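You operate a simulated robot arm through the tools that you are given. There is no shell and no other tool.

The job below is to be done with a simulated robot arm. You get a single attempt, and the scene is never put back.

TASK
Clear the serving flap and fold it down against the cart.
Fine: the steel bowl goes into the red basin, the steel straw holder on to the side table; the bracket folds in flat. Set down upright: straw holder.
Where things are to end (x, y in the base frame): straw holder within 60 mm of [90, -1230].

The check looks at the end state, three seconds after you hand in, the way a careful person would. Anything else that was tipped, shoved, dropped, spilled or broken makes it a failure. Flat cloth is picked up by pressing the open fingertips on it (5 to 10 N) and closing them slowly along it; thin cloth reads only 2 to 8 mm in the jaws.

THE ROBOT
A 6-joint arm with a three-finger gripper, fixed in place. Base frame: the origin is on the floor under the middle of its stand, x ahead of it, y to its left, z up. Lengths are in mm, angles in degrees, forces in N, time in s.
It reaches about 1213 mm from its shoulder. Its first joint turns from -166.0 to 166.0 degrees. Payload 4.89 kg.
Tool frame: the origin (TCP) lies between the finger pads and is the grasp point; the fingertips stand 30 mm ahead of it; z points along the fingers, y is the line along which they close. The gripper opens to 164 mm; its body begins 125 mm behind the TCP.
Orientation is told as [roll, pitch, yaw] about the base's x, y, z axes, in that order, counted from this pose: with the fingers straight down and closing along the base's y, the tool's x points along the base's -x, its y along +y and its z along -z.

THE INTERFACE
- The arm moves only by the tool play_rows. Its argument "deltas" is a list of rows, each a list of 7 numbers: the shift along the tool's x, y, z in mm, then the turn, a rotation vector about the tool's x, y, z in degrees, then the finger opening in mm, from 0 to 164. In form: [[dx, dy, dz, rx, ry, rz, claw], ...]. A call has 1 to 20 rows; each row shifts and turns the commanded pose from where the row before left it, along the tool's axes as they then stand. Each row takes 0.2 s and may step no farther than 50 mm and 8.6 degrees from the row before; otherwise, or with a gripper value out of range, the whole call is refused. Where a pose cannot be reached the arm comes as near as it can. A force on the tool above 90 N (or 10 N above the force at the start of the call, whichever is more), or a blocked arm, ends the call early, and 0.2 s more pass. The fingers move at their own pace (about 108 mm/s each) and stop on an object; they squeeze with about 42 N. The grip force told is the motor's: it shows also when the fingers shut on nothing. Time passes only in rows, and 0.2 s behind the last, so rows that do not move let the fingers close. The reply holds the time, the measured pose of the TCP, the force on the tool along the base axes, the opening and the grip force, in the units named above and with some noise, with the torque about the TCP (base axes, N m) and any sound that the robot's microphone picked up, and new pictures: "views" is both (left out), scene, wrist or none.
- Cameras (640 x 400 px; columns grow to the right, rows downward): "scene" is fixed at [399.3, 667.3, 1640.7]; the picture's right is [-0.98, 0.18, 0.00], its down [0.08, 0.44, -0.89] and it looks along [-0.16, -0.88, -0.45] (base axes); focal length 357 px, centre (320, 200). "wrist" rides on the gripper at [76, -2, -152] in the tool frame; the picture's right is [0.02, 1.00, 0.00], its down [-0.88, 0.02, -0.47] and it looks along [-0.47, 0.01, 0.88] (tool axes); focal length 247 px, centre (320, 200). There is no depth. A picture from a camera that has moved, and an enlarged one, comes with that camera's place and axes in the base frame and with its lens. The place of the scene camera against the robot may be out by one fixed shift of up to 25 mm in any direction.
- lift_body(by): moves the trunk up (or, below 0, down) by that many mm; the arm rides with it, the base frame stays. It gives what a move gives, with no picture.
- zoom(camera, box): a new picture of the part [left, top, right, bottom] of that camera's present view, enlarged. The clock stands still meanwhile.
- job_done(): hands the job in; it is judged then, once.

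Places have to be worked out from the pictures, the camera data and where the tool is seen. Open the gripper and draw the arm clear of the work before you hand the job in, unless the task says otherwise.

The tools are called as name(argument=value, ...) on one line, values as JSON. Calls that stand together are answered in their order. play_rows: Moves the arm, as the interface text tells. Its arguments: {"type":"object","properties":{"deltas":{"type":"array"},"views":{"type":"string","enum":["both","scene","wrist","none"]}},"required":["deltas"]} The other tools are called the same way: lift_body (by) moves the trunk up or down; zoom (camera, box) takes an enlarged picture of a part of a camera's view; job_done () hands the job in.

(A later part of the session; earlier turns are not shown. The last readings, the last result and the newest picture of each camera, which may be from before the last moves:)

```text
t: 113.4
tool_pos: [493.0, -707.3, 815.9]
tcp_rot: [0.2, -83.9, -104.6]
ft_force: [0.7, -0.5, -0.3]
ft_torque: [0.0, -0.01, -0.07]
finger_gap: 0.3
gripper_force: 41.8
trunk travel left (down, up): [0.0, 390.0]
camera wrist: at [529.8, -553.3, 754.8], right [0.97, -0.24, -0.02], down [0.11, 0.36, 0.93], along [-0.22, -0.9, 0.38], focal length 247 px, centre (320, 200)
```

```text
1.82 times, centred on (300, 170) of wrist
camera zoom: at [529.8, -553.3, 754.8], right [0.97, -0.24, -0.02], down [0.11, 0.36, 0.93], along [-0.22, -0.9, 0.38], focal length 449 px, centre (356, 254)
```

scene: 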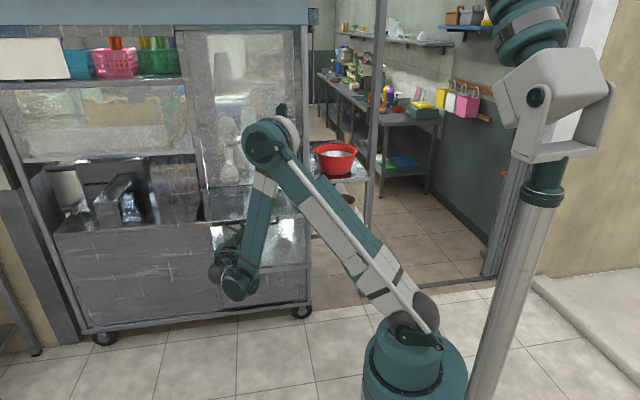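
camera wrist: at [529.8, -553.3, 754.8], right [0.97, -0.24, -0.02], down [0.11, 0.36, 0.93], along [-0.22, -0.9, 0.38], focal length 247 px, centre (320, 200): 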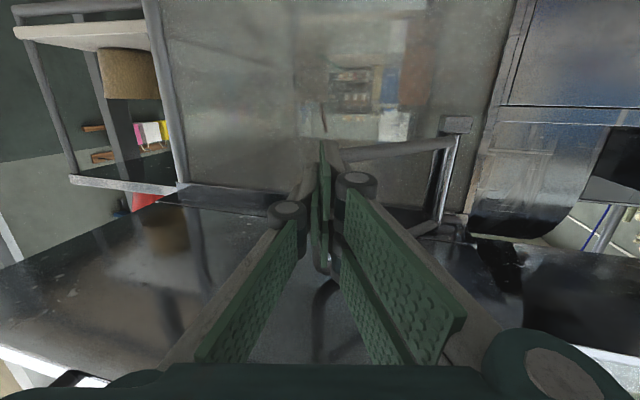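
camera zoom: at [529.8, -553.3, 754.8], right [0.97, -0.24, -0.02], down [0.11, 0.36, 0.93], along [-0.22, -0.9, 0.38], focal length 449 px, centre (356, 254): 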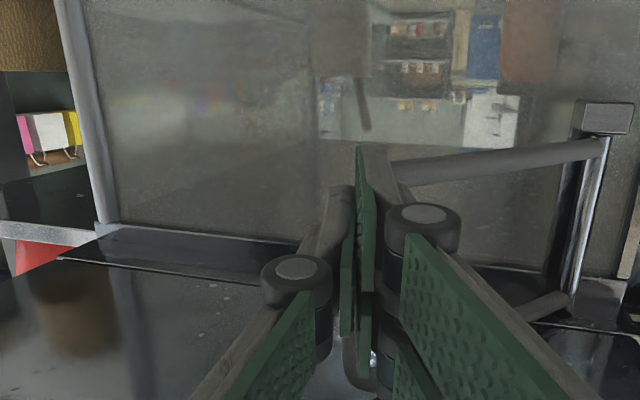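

The bar is right behind the fingertips, on the tool axis. I push forward along the predicted arc in steps, checking the force.

play_rows(deltas=[[-1.3, -7.2, 12.6, 0, 0, 0, 0], [-1.3, -7.2, 12.6, 0, 0, 0, 0], [0, 0, 0, 0, 0, 0, 0]], views="both")

zoom(camera="wrist", box=[200, 60, 400, 280])

```text
t: 114.2
tool_pos: [473.9, -728.5, 816.7]
tcp_rot: [0.2, -83.9, -104.5]
ft_force: [0.4, 0.1, 0.5]
ft_torque: [0.0, 0.01, 0.0]
finger_gap: 0.0
gripper_force: 41.9
trunk travel left (down, up): [0.0, 390.0]
camera wrist: at [511.1, -573.8, 755.7], right [0.97, -0.24, -0.02], down [0.11, 0.36, 0.93], along [-0.22, -0.9, 0.38], focal length 247 px, centre (320, 200)
```

scene: 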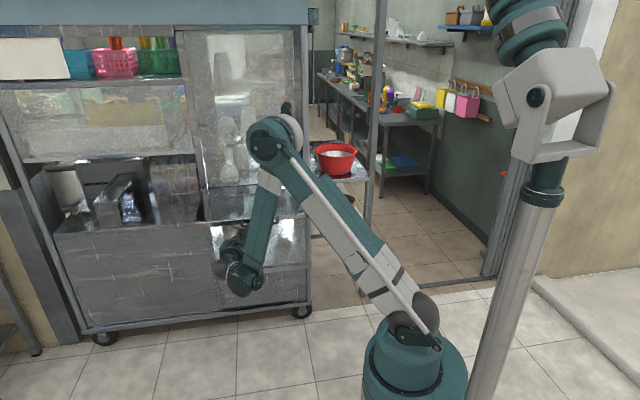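
wrist: 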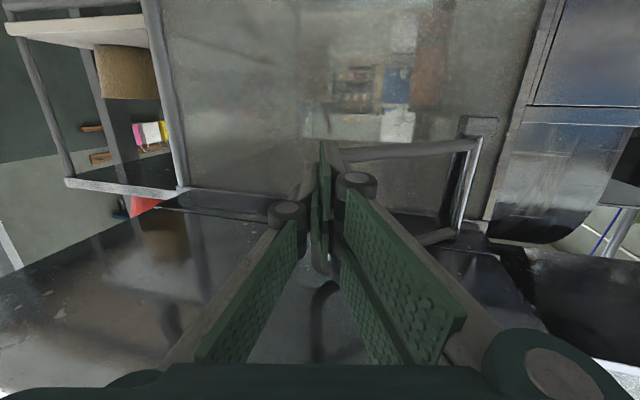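

```text
1.82 times, centred on (300, 170) of wrist
camera zoom: at [511.1, -573.8, 755.7], right [0.97, -0.24, -0.02], down [0.11, 0.36, 0.93], along [-0.22, -0.9, 0.38], focal length 449 px, centre (356, 254)
```

zoom: 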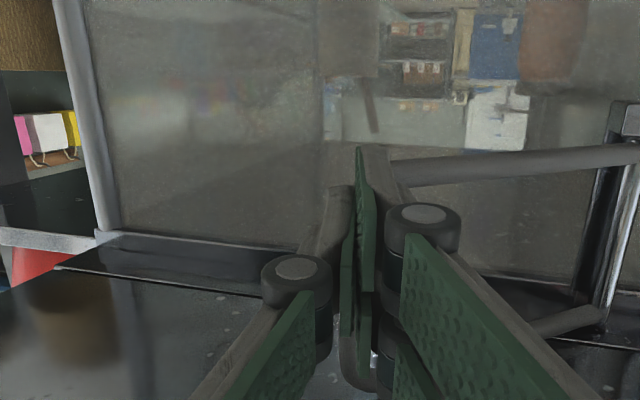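

Following well with no notable force. Next step along the arc.

play_rows(deltas=[[-1.1, -4.5, 10.8, 0, 0, 0, 0], [-1.1, -4.1, 10.8, 0, 0, 0, 0], [-1.1, -3.6, 10.8, 0, 0, 0, 0], [0, 0, 0, 0, 0, 0, 0]], views="wrist")

zoom(camera="wrist", box=[200, 60, 400, 280])

zoom(camera="scene", box=[180, 180, 340, 300])

```text
t: 115.2
tool_pos: [453.4, -758.6, 815.8]
tcp_rot: [0.2, -84.0, -104.5]
ft_force: [0.7, 0.6, 0.0]
ft_torque: [0.0, -0.01, -0.03]
finger_gap: 0.1
gripper_force: 42.6
trunk travel left (down, up): [0.0, 390.0]
camera wrist: at [489.4, -603.6, 755.5], right [0.97, -0.24, -0.02], down [0.11, 0.36, 0.93], along [-0.22, -0.9, 0.38], focal length 247 px, centre (320, 200)
```

wrist: 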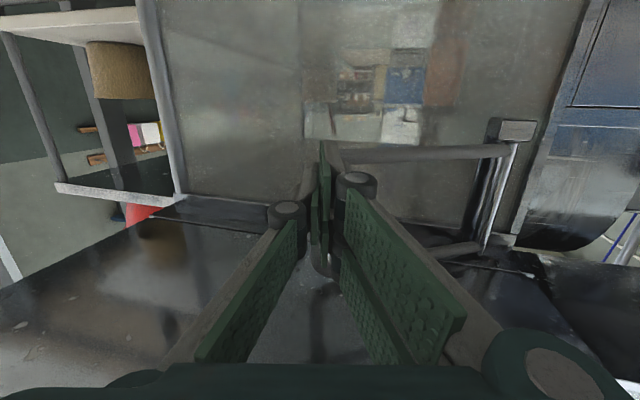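

```text
1.82 times, centred on (300, 170) of wrist
camera zoom: at [489.4, -603.6, 755.5], right [0.97, -0.24, -0.02], down [0.11, 0.36, 0.93], along [-0.22, -0.9, 0.38], focal length 449 px, centre (356, 254)
```

zoom: 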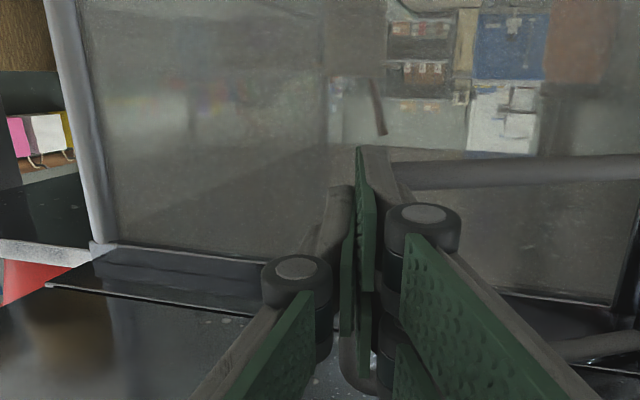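

```text
3.33 times, centred on (260, 240) of scene
camera zoom: at [399.3, 667.3, 1640.7], right [-0.98, 0.18, 0.0], down [0.08, 0.44, -0.89], along [-0.16, -0.88, -0.45], focal length 1191 px, centre (520, 67)
```

zoom: 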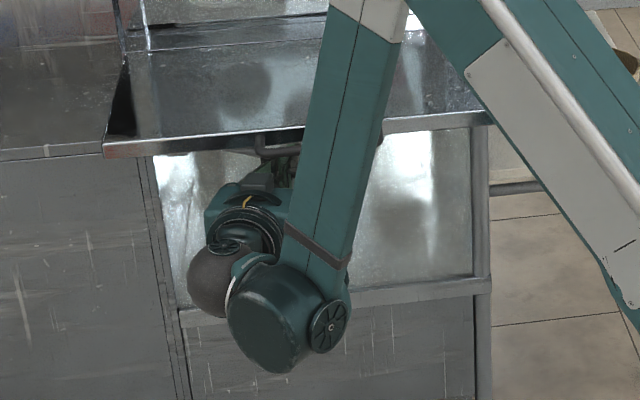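

The bracket follows smoothly (≈60°). Continuing the push toward ≈80°.

play_rows(deltas=[[-1.2, -2.6, 11.4, 0, 0, 0, 0], [-1.2, -2.2, 11.4, 0, 0, 0, 0], [-1.2, -1.7, 11.4, 0, 0, 0, 0], [0, 0, 0, 0, 0, 0, 0]], views="none")

play_rows(deltas=[[-1.2, -0.6, 11.4, 0, 0, 0, 0], [-1.2, -0.1, 11.4, 0, 0, 0, 0], [0, 0, 0, 0, 0, 0, 0]], views="both")

zoom(camera="wrist", box=[200, 60, 400, 280])

zoom(camera="scene", box=[180, 180, 340, 300])

```text
t: 116.2
tool_pos: [437.1, -791.7, 816.2]
tcp_rot: [0.1, -83.9, -104.3]
ft_force: [0.6, 1.1, 0.2]
ft_torque: [0.0, -0.02, -0.02]
finger_gap: 0.1
gripper_force: 42.0
trunk travel left (down, up): [0.0, 390.0]
```

```text
t: 117.0
tool_pos: [431.7, -813.7, 816.8]
tcp_rot: [0.1, -83.9, -104.4]
ft_force: [0.0, 0.3, 0.0]
ft_torque: [-0.03, 0.0, 0.0]
finger_gap: 0.0
gripper_force: 41.9
trunk travel left (down, up): [0.0, 390.0]
camera wrist: at [468.3, -658.9, 756.3], right [0.97, -0.24, -0.02], down [0.11, 0.36, 0.93], along [-0.22, -0.9, 0.38], focal length 247 px, centre (320, 200)
```

scene: 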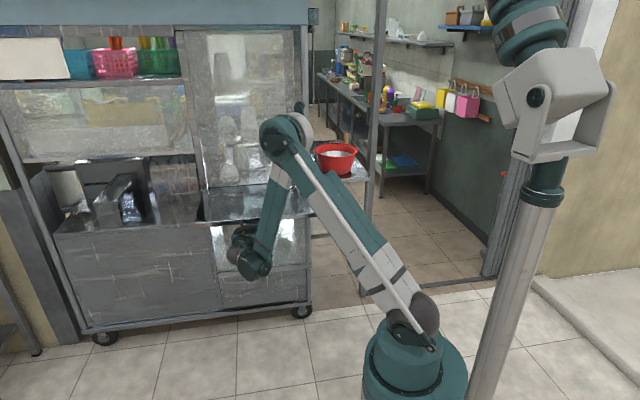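
wrist: 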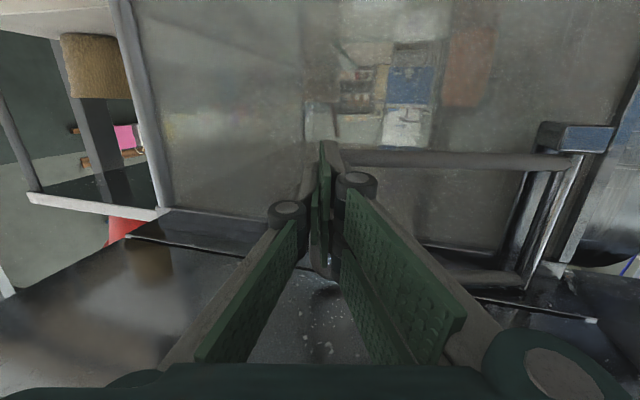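

```text
1.82 times, centred on (300, 170) of wrist
camera zoom: at [468.3, -658.9, 756.3], right [0.97, -0.24, -0.02], down [0.11, 0.36, 0.93], along [-0.22, -0.9, 0.38], focal length 449 px, centre (356, 254)
```

zoom: 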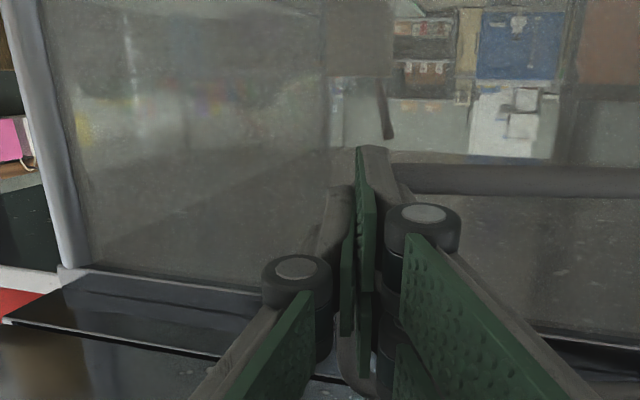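

```text
3.33 times, centred on (260, 240) of scene
camera zoom: at [399.3, 667.3, 1640.7], right [-0.98, 0.18, 0.0], down [0.08, 0.44, -0.89], along [-0.16, -0.88, -0.45], focal length 1191 px, centre (520, 67)
```

zoom: 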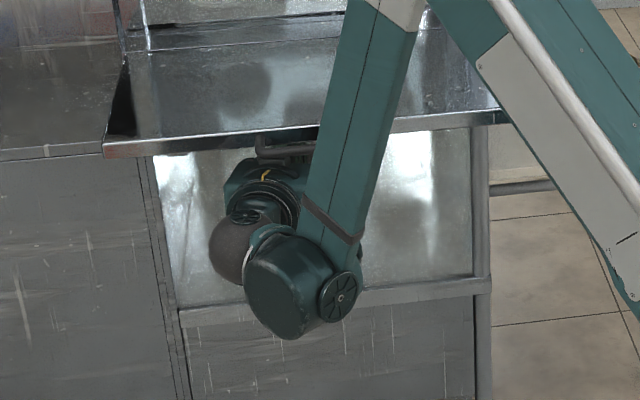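

Bracket near 75°, flap still level. I push on in ~10 mm steps, watching for the end stop and for the flap starting to drop.

play_rows(deltas=[[-1.1, 0.4, 10, 0, 0, 0, 0], [-1.1, 0.8, 10, 0, 0, 0, 0], [0, 0, 0, 0, 0, 0, 0]], views="none")

play_rows(deltas=[[-1.1, 1.2, 9, 0, 0, 0, 0], [0, 0, 0, 0, 0, 0, 0]], views="both")

zoom(camera="wrist", box=[200, 60, 400, 280])

zoom(camera="scene", box=[180, 180, 340, 300])

```text
t: 117.8
tool_pos: [425.5, -831.6, 816.3]
tcp_rot: [0.2, -83.9, -104.5]
ft_force: [-0.6, 1.2, 1.2]
ft_torque: [0.03, -0.01, 0.02]
finger_gap: 0.0
gripper_force: 42.3
trunk travel left (down, up): [0.0, 390.0]
```

```text
t: 118.4
tool_pos: [425.8, -839.2, 815.3]
tcp_rot: [0.2, -83.8, -104.5]
ft_force: [0.9, -0.2, 0.0]
ft_torque: [0.03, -0.02, 0.02]
finger_gap: 0.0
gripper_force: 41.9
trunk travel left (down, up): [0.0, 390.0]
camera wrist: at [463.1, -685.3, 755.1], right [0.97, -0.24, -0.02], down [0.11, 0.36, 0.93], along [-0.22, -0.9, 0.38], focal length 247 px, centre (320, 200)
```

scene: 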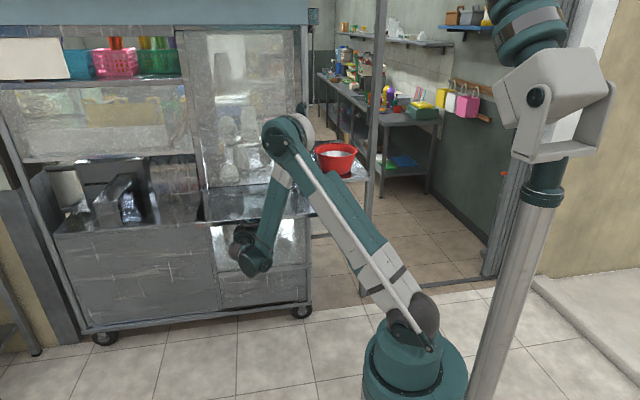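
wrist: 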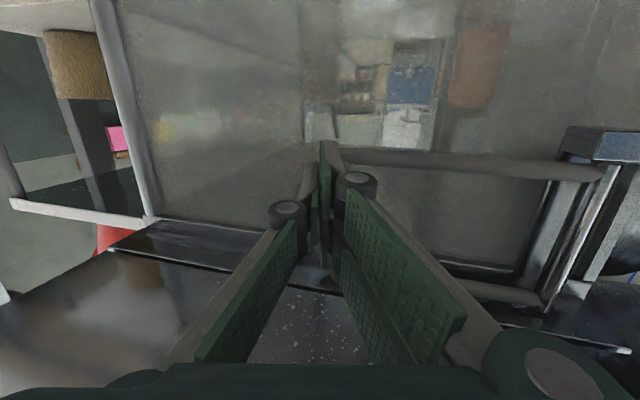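

```text
1.82 times, centred on (300, 170) of wrist
camera zoom: at [463.1, -685.3, 755.1], right [0.97, -0.24, -0.02], down [0.11, 0.36, 0.93], along [-0.22, -0.9, 0.38], focal length 449 px, centre (356, 254)
```

zoom: 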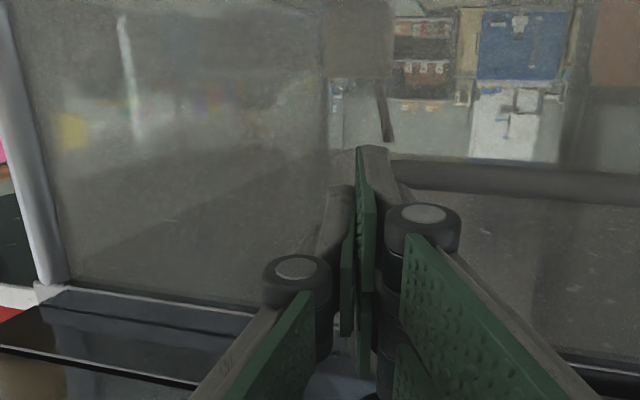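

```text
3.33 times, centred on (260, 240) of scene
camera zoom: at [399.3, 667.3, 1640.7], right [-0.98, 0.18, 0.0], down [0.08, 0.44, -0.89], along [-0.16, -0.88, -0.45], focal length 1191 px, centre (520, 67)
```

zoom: 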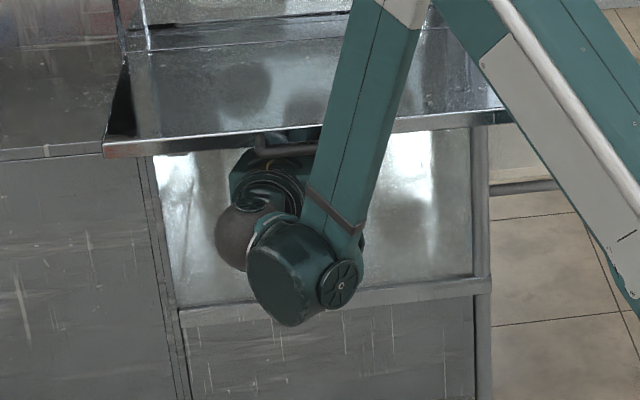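

Still free movement. I continue in 6 mm steps until the bracket comes to rest against the panel.

play_rows(deltas=[[-0.6, 1.2, 6, 0, 0, 0, 0], [0, 0, 0, 0, 0, 0, 0]], views="none")

play_rows(deltas=[[-0.6, 1.4, 6, 0, 0, 0, 0], [0, 0, 0, 0, 0, 0, 0]], views="none")

play_rows(deltas=[[-0.5, 1.2, 5, 0, 0, 0, 0], [0, 0, 0, 0, 0, 0, 0]], views="wrist")

```text
t: 119.0
tool_pos: [425.7, -845.5, 815.5]
tcp_rot: [0.1, -84.0, -104.5]
ft_force: [0.3, -0.5, -0.3]
ft_torque: [0.0, -0.03, 0.0]
finger_gap: 0.0
gripper_force: 42.2
trunk travel left (down, up): [0.0, 390.0]
```

```text
t: 119.6
tool_pos: [426.2, -852.6, 816.2]
tcp_rot: [0.3, -83.8, -104.6]
ft_force: [0.2, -0.7, -0.4]
ft_torque: [-0.04, 0.03, -0.02]
finger_gap: 0.0
gripper_force: 41.9
trunk travel left (down, up): [0.0, 390.0]
```

```text
t: 120.2
tool_pos: [426.3, -857.8, 815.7]
tcp_rot: [0.2, -83.9, -104.5]
ft_force: [-0.8, -0.7, -0.9]
ft_torque: [-0.01, 0.01, -0.02]
finger_gap: 0.0
gripper_force: 42.0
trunk travel left (down, up): [0.0, 390.0]
camera wrist: at [463.5, -703.4, 755.4], right [0.97, -0.24, -0.02], down [0.11, 0.36, 0.93], along [-0.22, -0.9, 0.38], focal length 247 px, centre (320, 200)
```

wrist: 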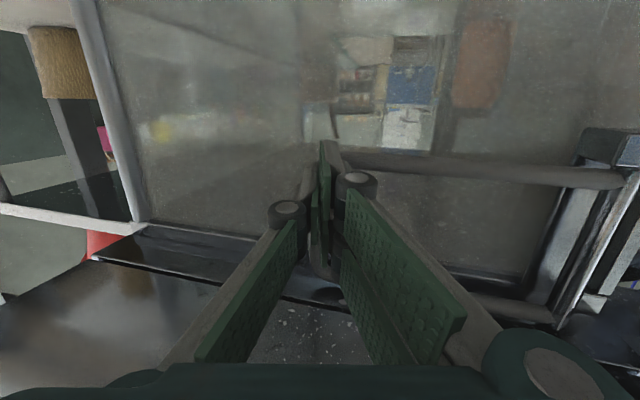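

No resistance yet (tip y≈−887). Continuing in small steps.

play_rows(deltas=[[-0.5, 1.3, 5, 0, 0, 0, 0], [0, 0, 0, 0, 0, 0, 0]], views="none")

play_rows(deltas=[[-0.5, 1.3, 5, 0, 0, 0, 0], [0, 0, 0, 0, 0, 0, 0]], views="none")

play_rows(deltas=[[-0.4, 1.0, 4, 0, 0, 0, 0], [0, 0, 0, 0, 0, 0, 0]], views="both")

zoom(camera="wrist", box=[220, 60, 640, 320])

```text
t: 120.8
tool_pos: [426.9, -862.6, 815.0]
tcp_rot: [0.1, -84.0, -104.4]
ft_force: [5.8, 14.7, 0.2]
ft_torque: [-0.16, 0.1, 0.09]
finger_gap: 0.1
gripper_force: 41.7
trunk travel left (down, up): [0.0, 390.0]
```

```text
t: 121.3
tool_pos: [428.5, -863.5, 815.6]
tcp_rot: [0.5, -83.9, -104.7]
ft_force: [5.0, 42.8, 4.5]
ft_torque: [0.1, 0.23, 0.07]
finger_gap: 0.1
gripper_force: 44.5
trunk travel left (down, up): [0.0, 390.0]
stopped in row 2: the force on the tool passed its limit at 94 N (the readings are from after the stop); the commanded pose is now the measured one
```

```text
t: 121.7
tool_pos: [427.7, -863.4, 815.4]
tcp_rot: [0.7, -83.8, -105.0]
ft_force: [4.6, 44.9, 8.1]
ft_torque: [0.04, 0.25, 0.14]
finger_gap: 6.1
gripper_force: 45.1
trunk travel left (down, up): [0.0, 390.0]
stopped in row 2: the force on the tool passed its limit at 97 N (the readings are from after the stop); the commanded pose is now the measured one
camera wrist: at [464.9, -708.4, 755.7], right [0.97, -0.24, -0.02], down [0.11, 0.36, 0.93], along [-0.22, -0.9, 0.38], focal length 247 px, centre (320, 200)
```

scene: 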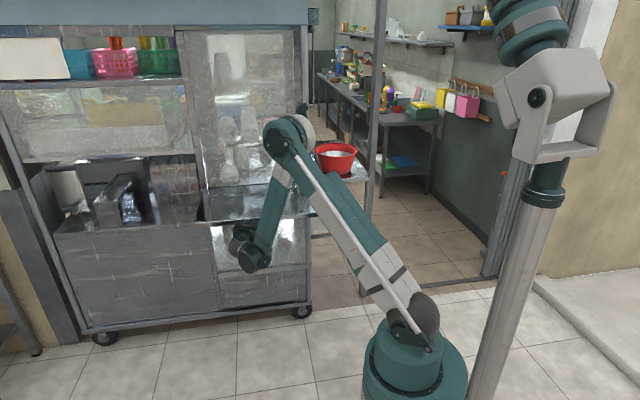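
wrist: 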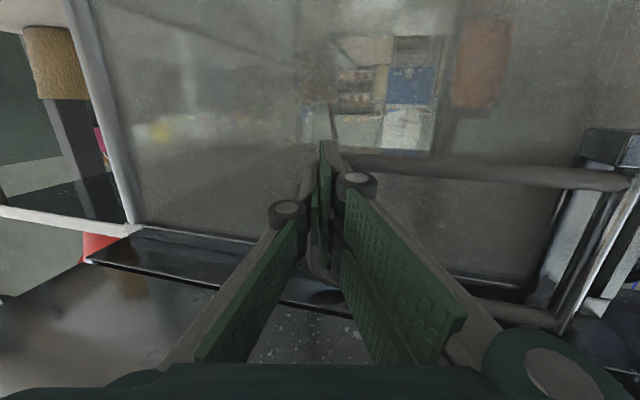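

```text
1.52 times, centred on (430, 190) of wrist
camera zoom: at [464.9, -708.4, 755.7], right [0.97, -0.24, -0.02], down [0.11, 0.36, 0.93], along [-0.22, -0.9, 0.38], focal length 376 px, centre (152, 215)
```

zoom: 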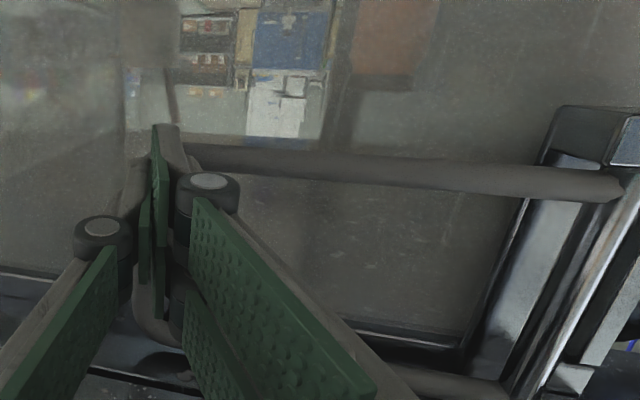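

The bracket is at its end stop (tip y≈−892, in line with the hinge rod), so it is folded flat; the flap is still up. I back off 12 mm and watch whether the bracket stays and what the flap does.

play_rows(deltas=[[0, 0, -6, 0, 0, 0, 0], [0, 0, -6, 0, 0, 0, 0], [0, 0, 0, 0, 0, 0, 0]], views="both")

zoom(camera="wrist", box=[220, 60, 640, 320])

zoom(camera="scene", box=[180, 160, 340, 280])

```text
t: 122.5
tool_pos: [429.5, -854.6, 814.3]
tcp_rot: [0.7, -83.7, -105.1]
ft_force: [-0.1, -0.2, 0.1]
ft_torque: [0.0, 0.01, -0.02]
finger_gap: 0.0
gripper_force: 44.8
trunk travel left (down, up): [0.0, 390.0]
camera wrist: at [466.9, -700.0, 754.8], right [0.97, -0.24, -0.02], down [0.11, 0.36, 0.93], along [-0.22, -0.9, 0.37], focal length 247 px, centre (320, 200)
```

scene: 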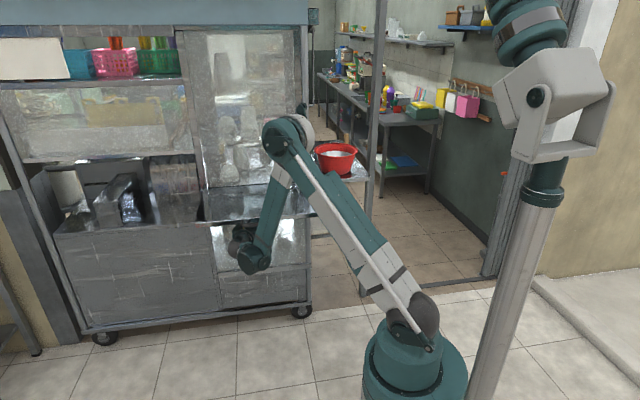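
wrist: 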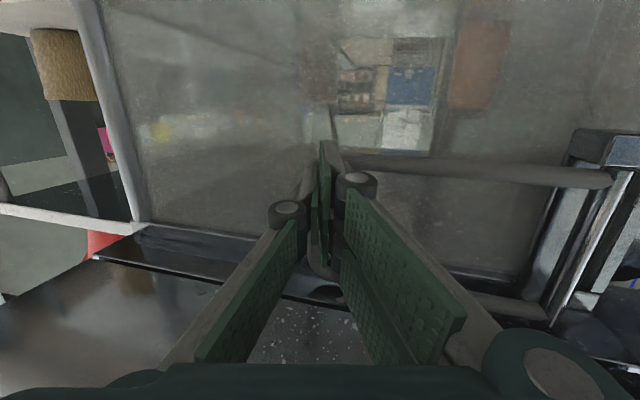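

```text
1.52 times, centred on (430, 190) of wrist
camera zoom: at [466.9, -700.0, 754.8], right [0.97, -0.24, -0.02], down [0.11, 0.36, 0.93], along [-0.22, -0.9, 0.37], focal length 376 px, centre (152, 215)
```

zoom: 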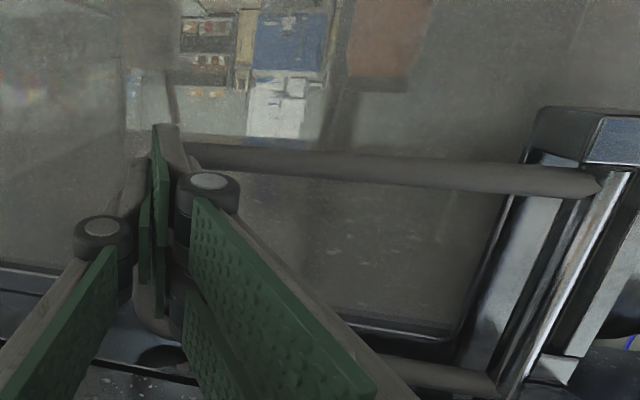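

```text
3.33 times, centred on (260, 220) of scene
camera zoom: at [399.3, 667.3, 1640.7], right [-0.98, 0.18, 0.0], down [0.08, 0.44, -0.89], along [-0.16, -0.88, -0.45], focal length 1191 px, centre (520, 133)
```

zoom: 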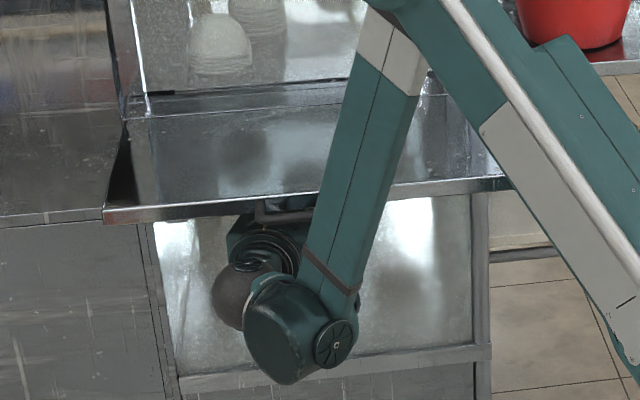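

The flap holds itself up (stiff hinge) and the bracket stays flat. I withdraw the gripper from under the flap along the way it came in.

play_rows(deltas=[[1, 0.5, -15, 0, 0, 0, 0], [3, 2, -25, 0, 0, 0, 0], [3.7, 3.5, -34, 0, 0, 0, 0], [3.7, 3.5, -34, 0, 0, 0, 0], [3.7, 3.5, -34, 0, 0, 0, 0], [3.7, 3.5, -34, 0, 0, 0, 0], [3.7, 4, -34, 0, 0, 0, 0], [3.7, 4, -34, 0, 0, 0, 0], [0, 0, 0, 0, 0, 0, 0]], views="both")

zoom(camera="wrist", box=[160, 60, 560, 310])

zoom(camera="scene", box=[160, 160, 340, 300])

```text
t: 124.5
tool_pos: [513.3, -620.9, 815.8]
tcp_rot: [0.7, -83.7, -105.1]
ft_force: [-0.3, -0.8, 0.2]
ft_torque: [-0.03, 0.0, -0.02]
finger_gap: 0.1
gripper_force: 44.8
trunk travel left (down, up): [0.0, 390.0]
camera wrist: at [550.0, -466.5, 755.3], right [0.97, -0.24, -0.02], down [0.11, 0.36, 0.93], along [-0.22, -0.9, 0.37], focal length 247 px, centre (320, 200)
```

scene: 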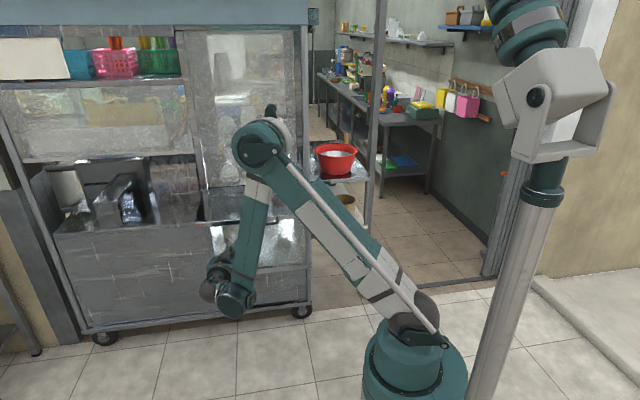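
wrist: 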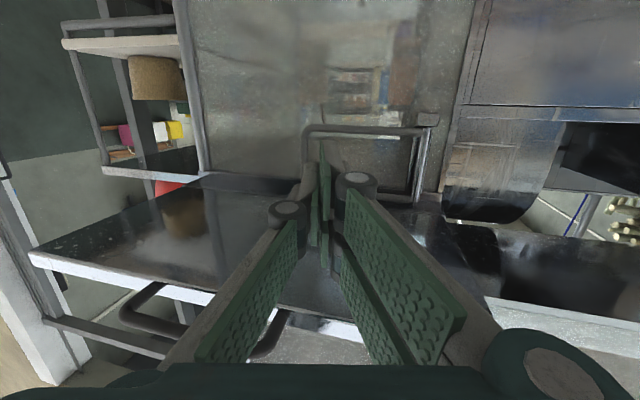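

```text
1.60 times, centred on (360, 185) of wrist
camera zoom: at [550.0, -466.5, 755.3], right [0.97, -0.24, -0.02], down [0.11, 0.36, 0.93], along [-0.22, -0.9, 0.37], focal length 395 px, centre (256, 224)
```

zoom: 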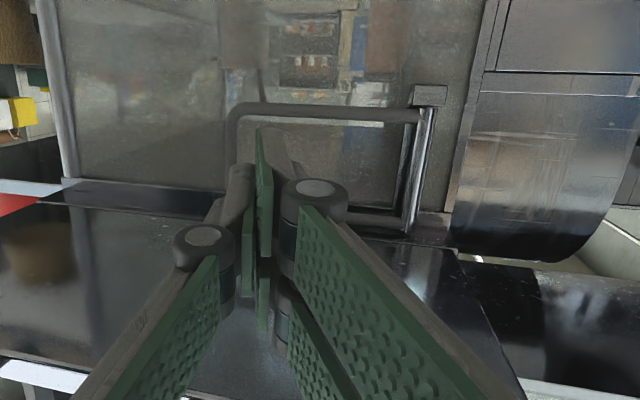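

```text
2.86 times, centred on (250, 230) of scene
camera zoom: at [399.3, 667.3, 1640.7], right [-0.98, 0.18, 0.0], down [0.08, 0.44, -0.89], along [-0.16, -0.88, -0.45], focal length 1021 px, centre (520, 114)
```

zoom: 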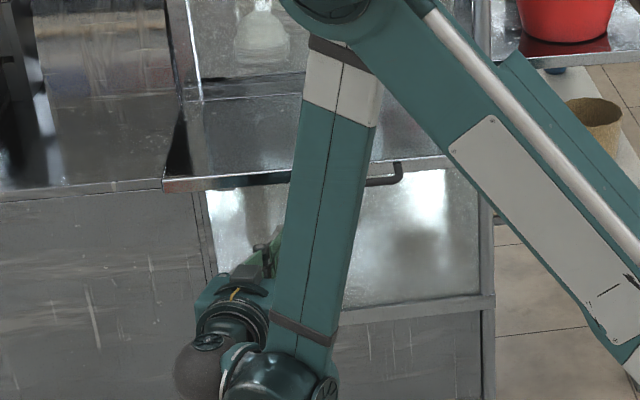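

The bracket now lies flat against the panel (U-frame seen face-on), and the flap is still up. Next I'll push the flap down from above, so I first back out fully, then raise in front of the cart.

play_rows(deltas=[[0, 0, 0, 0, 7, 0, 0], [5.8, -1, -25, 0, 0, 0, 0], [5.8, -1, -25, 0, 0, 0, 0], [5.8, -1, -25, 0, 0, 0, 0], [4, 0, -25, 0, 0, 0, 0], [-10, 0, -10, 0, 0, 0, 0], [-36, -1.3, -13.3, 0, 0, 0, 0], [-36, -1.3, -13.3, 0, 0, 0, 0], [-36, -1.3, -13.3, 0, 0, 0, 0], [-36, -1.3, -13.3, 0, 0, 0, 0], [-36, -1.3, -13.3, 0, 0, 0, 0], [0, 0, 0, 0, 0, 0, 0]], views="both")

```text
t: 127.1
tool_pos: [538.1, -489.2, 1021.1]
tcp_rot: [0.4, -76.7, -104.6]
ft_force: [0.6, -0.6, -1.0]
ft_torque: [-0.04, 0.03, -0.08]
finger_gap: 0.0
gripper_force: 45.0
trunk travel left (down, up): [0.0, 390.0]
camera wrist: at [575.9, -328.8, 981.4], right [0.97, -0.24, -0.02], down [0.08, 0.25, 0.97], along [-0.23, -0.94, 0.26], focal length 247 px, centre (320, 200)
```

scene: 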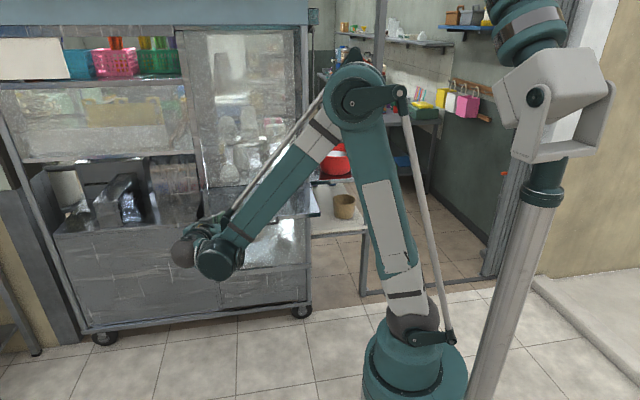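
wrist: 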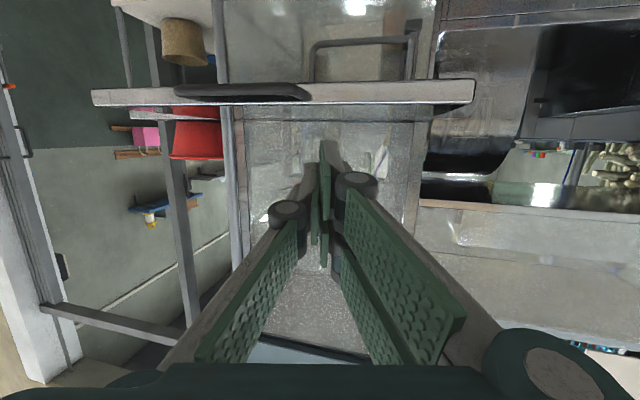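

Clear of the flap. The flap's front apron measures z 923–945 at y≈−624. I pitch the tool to 60° below horizontal and move the closed fingertips over the flap's top near its front edge, on the +x side of the handle.

play_rows(deltas=[[0, 0, 0, 0, 7.8, 0, 0], [0, 0, 0, 0, 7.8, 0, 0], [0, 0, 0, 0, 7.8, 0, 0], [0, 0, 0, 0, 7.8, 0, 0], [0, 0, 0, 0, 7.8, 0, 0], [0, 0, 0, 0, 7.7, 0, 0], [0, 0, 0, 0, 0, 0, 0], [-21.3, 12.5, 18.3, 0, 0, 0, 0], [-21.3, 12.5, 18.3, 0, 0, 0, 0], [-21.3, 12.5, 18.3, 0, 0, 0, 0], [-21.3, 12.5, 18.3, 0, 0, 0, 0], [-21.3, 12.5, 18.3, 0, 0, 0, 0], [0, 0, 0, 0, 0, 0, 0]], views="both")

zoom(camera="scene", box=[160, 140, 340, 280])

```text
t: 129.9
tool_pos: [567.5, -642.0, 993.6]
tcp_rot: [0.2, -30.0, -104.3]
ft_force: [0.0, -0.3, 0.2]
ft_torque: [-0.04, -0.01, 0.01]
finger_gap: 0.2
gripper_force: 45.3
trunk travel left (down, up): [0.0, 390.0]
camera wrist: at [599.3, -504.1, 1086.3], right [0.97, -0.23, -0.01], down [-0.11, -0.51, 0.85], along [-0.2, -0.83, -0.53], focal length 247 px, centre (320, 200)
```

scene: 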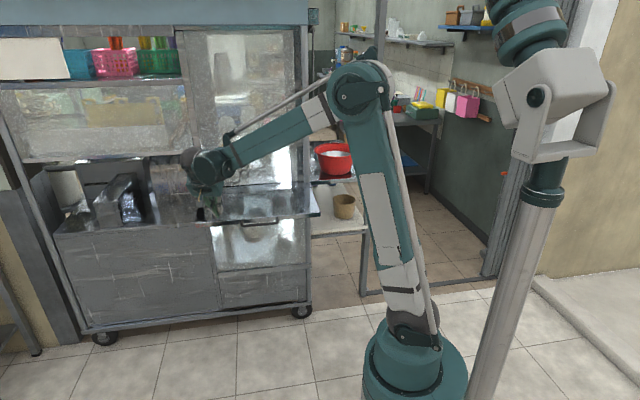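
wrist: 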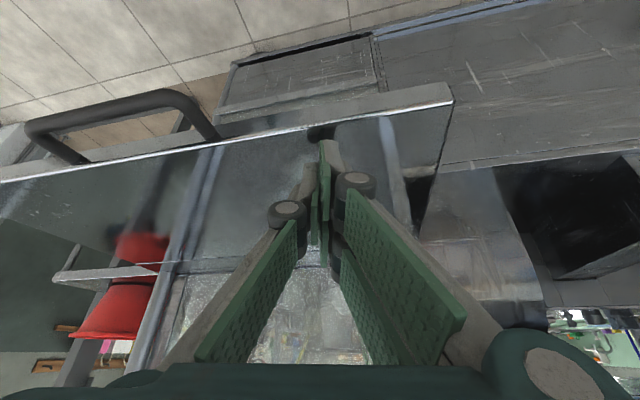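

```text
2.86 times, centred on (250, 210) of scene
camera zoom: at [399.3, 667.3, 1640.7], right [-0.98, 0.18, 0.0], down [0.08, 0.44, -0.89], along [-0.16, -0.88, -0.45], focal length 1021 px, centre (520, 171)
```

zoom: 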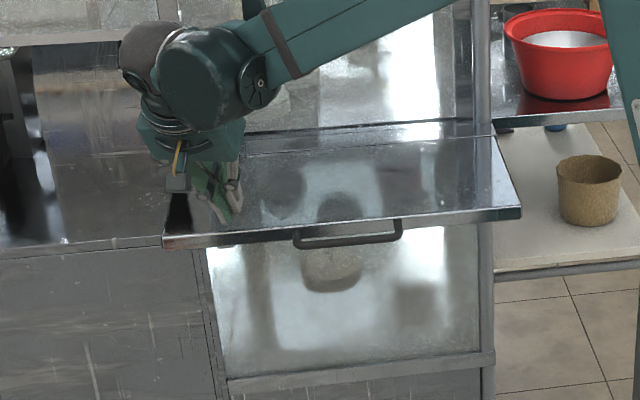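

Fingertips are ≈22 mm above the flap's top near its front edge. I lower until they touch and start pressing the flap down.

play_rows(deltas=[[5, 0, 8.7, 0, 0, 0, 0], [4.5, 0, 7.8, 0, 0, 0, 0], [0, 0, 0, 0, 0, 0, 0]], views="none")

play_rows(deltas=[[3, 0, 5.2, 0, 0, 0, 0], [0, 0, 0, 0, 0, 0, 0]], views="none")

play_rows(deltas=[[3, 0, 5.2, 0, 0, 0, 0], [0, 0, 0, 0, 0, 0, 0]], views="both")

```text
t: 130.7
tool_pos: [567.3, -640.2, 975.3]
tcp_rot: [0.1, -30.0, -104.3]
ft_force: [1.5, -0.2, 3.8]
ft_torque: [0.0, -0.06, -0.03]
finger_gap: 0.0
gripper_force: 44.8
trunk travel left (down, up): [0.0, 390.0]
```

```text
t: 131.3
tool_pos: [565.4, -639.3, 969.0]
tcp_rot: [0.0, -30.0, -104.3]
ft_force: [0.1, 0.7, 2.4]
ft_torque: [-0.01, -0.04, 0.05]
finger_gap: 0.2
gripper_force: 44.8
trunk travel left (down, up): [0.0, 390.0]
```

```text
t: 131.9
tool_pos: [565.5, -640.1, 963.6]
tcp_rot: [0.1, -30.0, -104.3]
ft_force: [0.2, -2.1, 2.9]
ft_torque: [-0.01, -0.09, -0.01]
finger_gap: 0.0
gripper_force: 44.7
trunk travel left (down, up): [0.0, 390.0]
camera wrist: at [597.9, -501.9, 1056.5], right [0.97, -0.23, -0.01], down [-0.11, -0.51, 0.85], along [-0.2, -0.83, -0.53], focal length 247 px, centre (320, 200)
```

scene: 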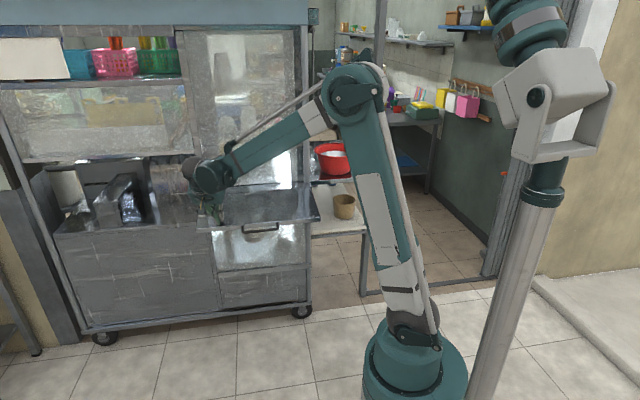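
wrist: 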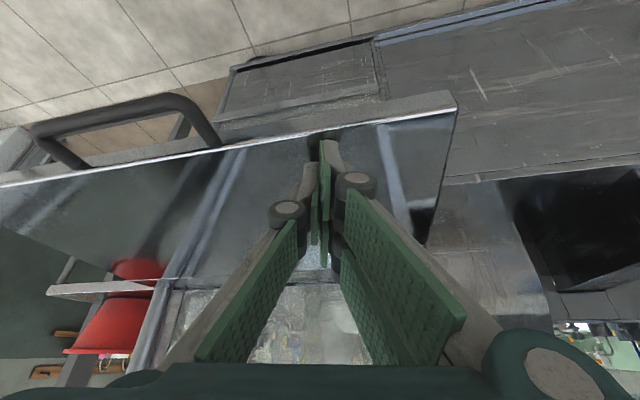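

The flap is yielding gently (≈3 N) and has begun to tilt. I continue pressing along its arc in small rows.

play_rows(deltas=[[4.8, 0.2, 9.8, 0, 0, 0, 0], [4.5, 0.3, 10, 0, 0, 0, 0], [4, 0.4, 10.2, 0, 0, 0, 0], [3.5, 0.6, 10.4, 0, 0, 0, 0], [2.9, 0.7, 10.6, 0, 0, 0, 0], [2.3, 0.9, 10.8, 0, 0, 0, 0], [0, 0, 0, 0, 0, 0, 0]], views="both")

zoom(camera="scene", box=[160, 140, 340, 280])

```text
t: 133.5
tool_pos: [567.5, -653.7, 899.1]
tcp_rot: [0.1, -30.0, -104.3]
ft_force: [0.2, 0.8, 0.3]
ft_torque: [-0.03, 0.01, 0.0]
finger_gap: 0.0
gripper_force: 44.9
trunk travel left (down, up): [0.0, 390.0]
camera wrist: at [598.7, -515.7, 992.1], right [0.97, -0.23, -0.01], down [-0.11, -0.51, 0.85], along [-0.2, -0.83, -0.53], focal length 247 px, centre (320, 200)
```

scene: 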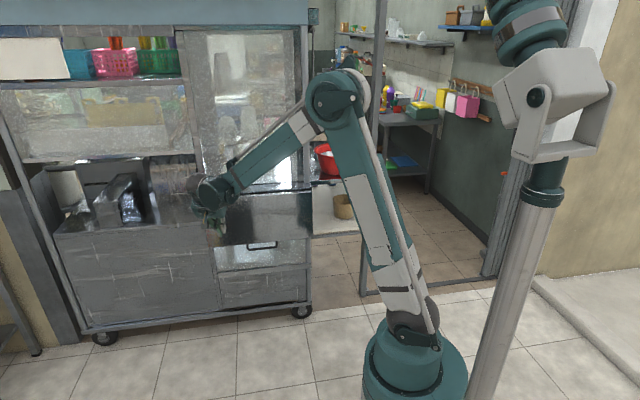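
wrist: 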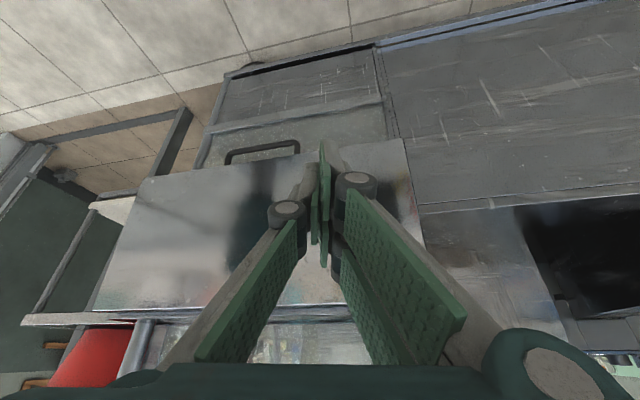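

```text
2.86 times, centred on (250, 210) of scene
camera zoom: at [399.3, 667.3, 1640.7], right [-0.98, 0.18, 0.0], down [0.08, 0.44, -0.89], along [-0.16, -0.88, -0.45], focal length 1021 px, centre (520, 171)
```

zoom: 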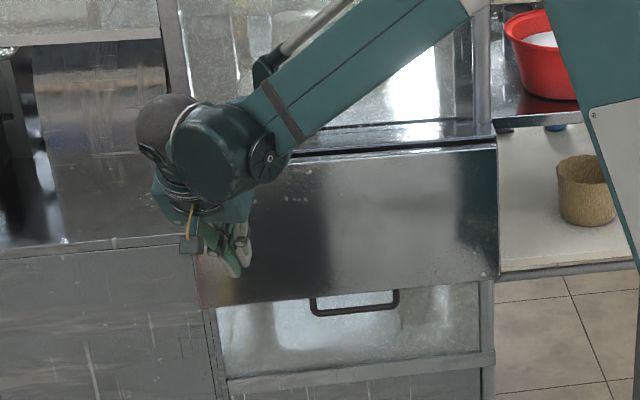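

The flap has swung down ahead of the fingers by itself (no contact force now). I wait a moment and look at where it comes to rest.

play_rows(deltas=[[0, 0, 0, 0, 0, 0, 0], [0, 0, 0, 0, 0, 0, 0], [0, 0, 0, 0, 0, 0, 0], [0, 0, 0, 0, 0, 0, 0], [0, 0, 0, 0, 0, 0, 0], [0, 0, 0, 0, 0, 0, 0]], views="both")

zoom(camera="scene", box=[160, 140, 340, 280])

zoom(camera="wrist", box=[60, 60, 460, 360])

```text
t: 134.9
tool_pos: [565.8, -654.0, 899.0]
tcp_rot: [0.1, -30.0, -104.4]
ft_force: [0.5, 0.5, 0.3]
ft_torque: [0.01, 0.02, -0.01]
finger_gap: 0.1
gripper_force: 44.7
trunk travel left (down, up): [0.0, 390.0]
camera wrist: at [598.7, -515.7, 992.1], right [0.97, -0.23, -0.01], down [-0.11, -0.51, 0.85], along [-0.2, -0.83, -0.53], focal length 247 px, centre (320, 200)
```

scene: 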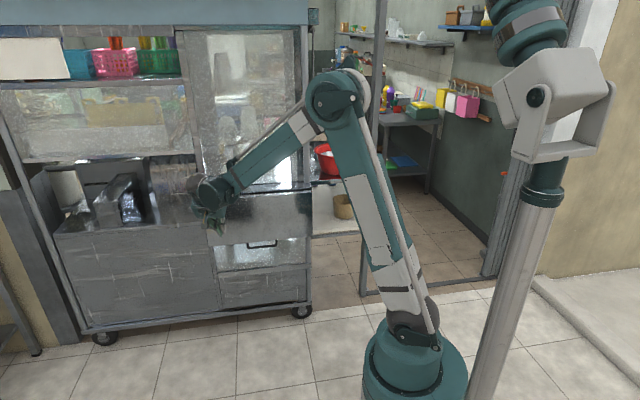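
wrist: 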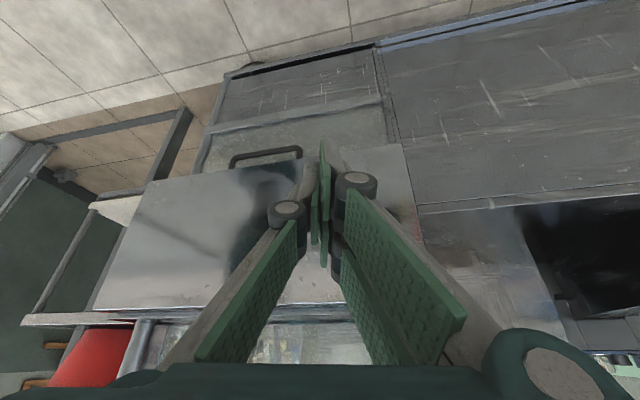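

```text
2.86 times, centred on (250, 210) of scene
camera zoom: at [399.3, 667.3, 1640.7], right [-0.98, 0.18, 0.0], down [0.08, 0.44, -0.89], along [-0.16, -0.88, -0.45], focal length 1021 px, centre (520, 171)
```

zoom: 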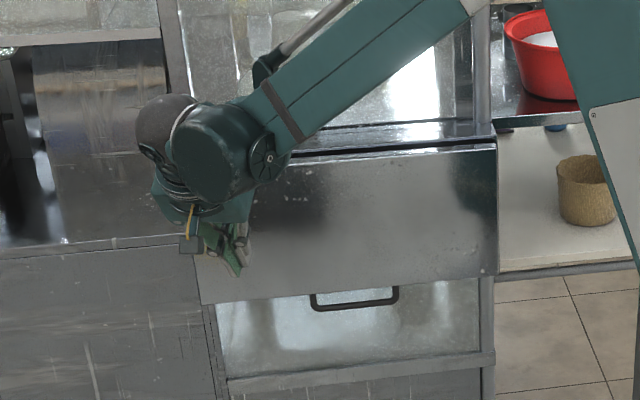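

```text
1.33 times, centred on (260, 210) of wrist
camera zoom: at [598.7, -515.7, 992.1], right [0.97, -0.23, -0.01], down [-0.11, -0.51, 0.85], along [-0.2, -0.83, -0.53], focal length 329 px, centre (400, 187)
```

zoom: 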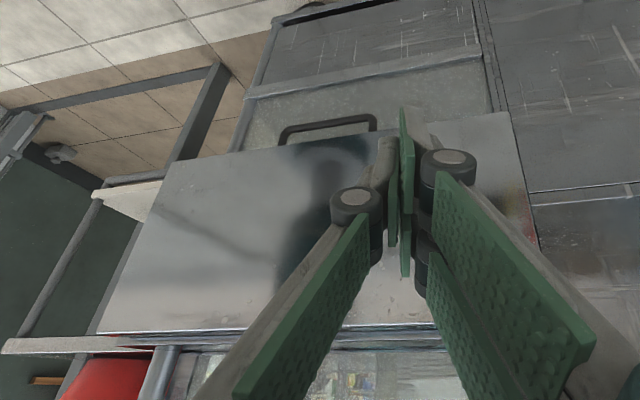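

The flap hangs nearly vertical (≈83–87° by both cameras). I bring the fingertips to its lower outer face and press it gently toward the cart to make sure it is fully home.

play_rows(deltas=[[-5.7, 5.2, 30.8, 0, 0, 0, 0], [-5.7, 5.2, 30.8, 0, 0, 0, 0], [-5.7, 5.2, 30.8, 0, 0, 0, 0], [-5.7, 5.2, 30.8, 0, 0, 0, 0], [-5.7, 5.2, 30.8, 0, 0, 0, 0], [-5.7, 5.2, 30.8, 0, 0, 0, 0], [0, 0, 0, 0, 0, 0, 0]], views="both")

zoom(camera="scene", box=[160, 140, 340, 280])

```text
t: 136.5
tool_pos: [565.4, -776.4, 756.5]
tcp_rot: [0.1, -30.0, -104.3]
ft_force: [0.0, 0.4, -0.1]
ft_torque: [-0.02, -0.02, 0.04]
finger_gap: 0.2
gripper_force: 45.8
trunk travel left (down, up): [0.0, 390.0]
camera wrist: at [598.4, -637.8, 849.5], right [0.97, -0.23, -0.01], down [-0.11, -0.51, 0.85], along [-0.2, -0.83, -0.53], focal length 247 px, centre (320, 200)
```

scene: 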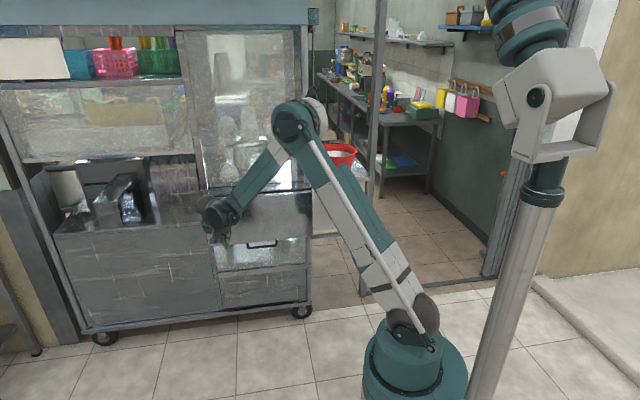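
wrist: 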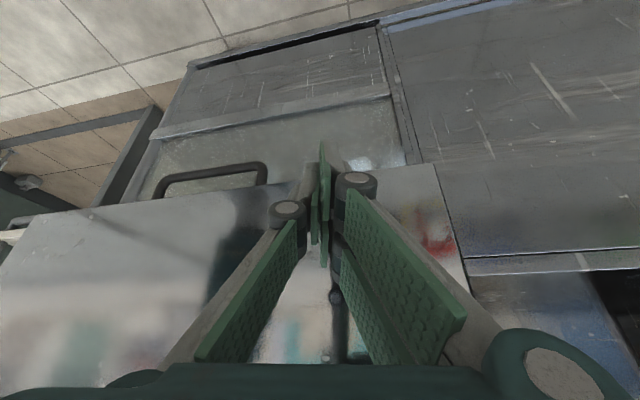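

```text
2.86 times, centred on (250, 210) of scene
camera zoom: at [399.3, 667.3, 1640.7], right [-0.98, 0.18, 0.0], down [0.08, 0.44, -0.89], along [-0.16, -0.88, -0.45], focal length 1021 px, centre (520, 171)
```

zoom: 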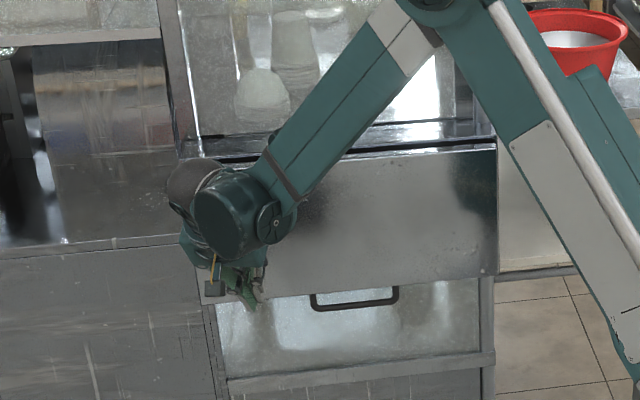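

The fingertips are ≈45 mm in front of the flap's face. I move −y in small steps until they touch and press lightly.

play_rows(deltas=[[-10.1, 3, 5.8, 0, 0, 0, 0], [-10.1, 3, 5.8, 0, 0, 0, 0], [-8.4, 2.5, 4.8, 0, 0, 0, 0], [0, 0, 0, 0, 0, 0, 0]], views="none")

play_rows(deltas=[[-6.7, 2, 3.9, 0, 0, 0, 0], [0, 0, 0, 0, 0, 0, 0]], views="none")

play_rows(deltas=[[-5, 1.5, 2.9, 0, 0, 0, 0], [0, 0, 0, 0, 0, 0, 0]], views="wrist")

```text
t: 137.3
tool_pos: [565.8, -796.8, 756.6]
tcp_rot: [-0.3, -29.4, -104.2]
ft_force: [-2.8, 38.0, 14.2]
ft_torque: [-0.24, 0.02, -0.15]
finger_gap: 0.0
gripper_force: 44.9
trunk travel left (down, up): [0.0, 390.0]
stopped in row 3: the force on the tool passed its limit at 112 N (the readings are from after the stop); the commanded pose is now the measured one
```

```text
t: 137.7
tool_pos: [567.0, -796.7, 755.2]
tcp_rot: [-0.5, -29.0, -104.1]
ft_force: [-3.6, 39.3, 13.0]
ft_torque: [-0.17, 0.05, -0.18]
finger_gap: 0.0
gripper_force: 44.9
trunk travel left (down, up): [0.0, 390.0]
stopped in row 1: the force on the tool passed its limit at 107 N (the readings are from after the stop); the commanded pose is now the measured one
```

```text
t: 138.1
tool_pos: [566.8, -795.7, 753.0]
tcp_rot: [-0.7, -28.7, -103.9]
ft_force: [-3.5, 37.2, 11.9]
ft_torque: [-0.14, 0.09, -0.23]
finger_gap: 0.0
gripper_force: 44.9
trunk travel left (down, up): [0.0, 390.0]
stopped in row 2: the force on the tool passed its limit at 101 N (the readings are from after the stop); the commanded pose is now the measured one
camera wrist: at [599.9, -660.8, 849.2], right [0.97, -0.23, -0.02], down [-0.11, -0.54, 0.84], along [-0.2, -0.81, -0.55], focal length 247 px, centre (320, 200)
```

wrist: 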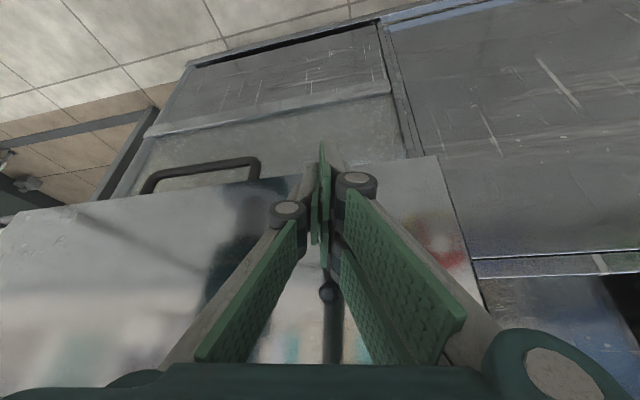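

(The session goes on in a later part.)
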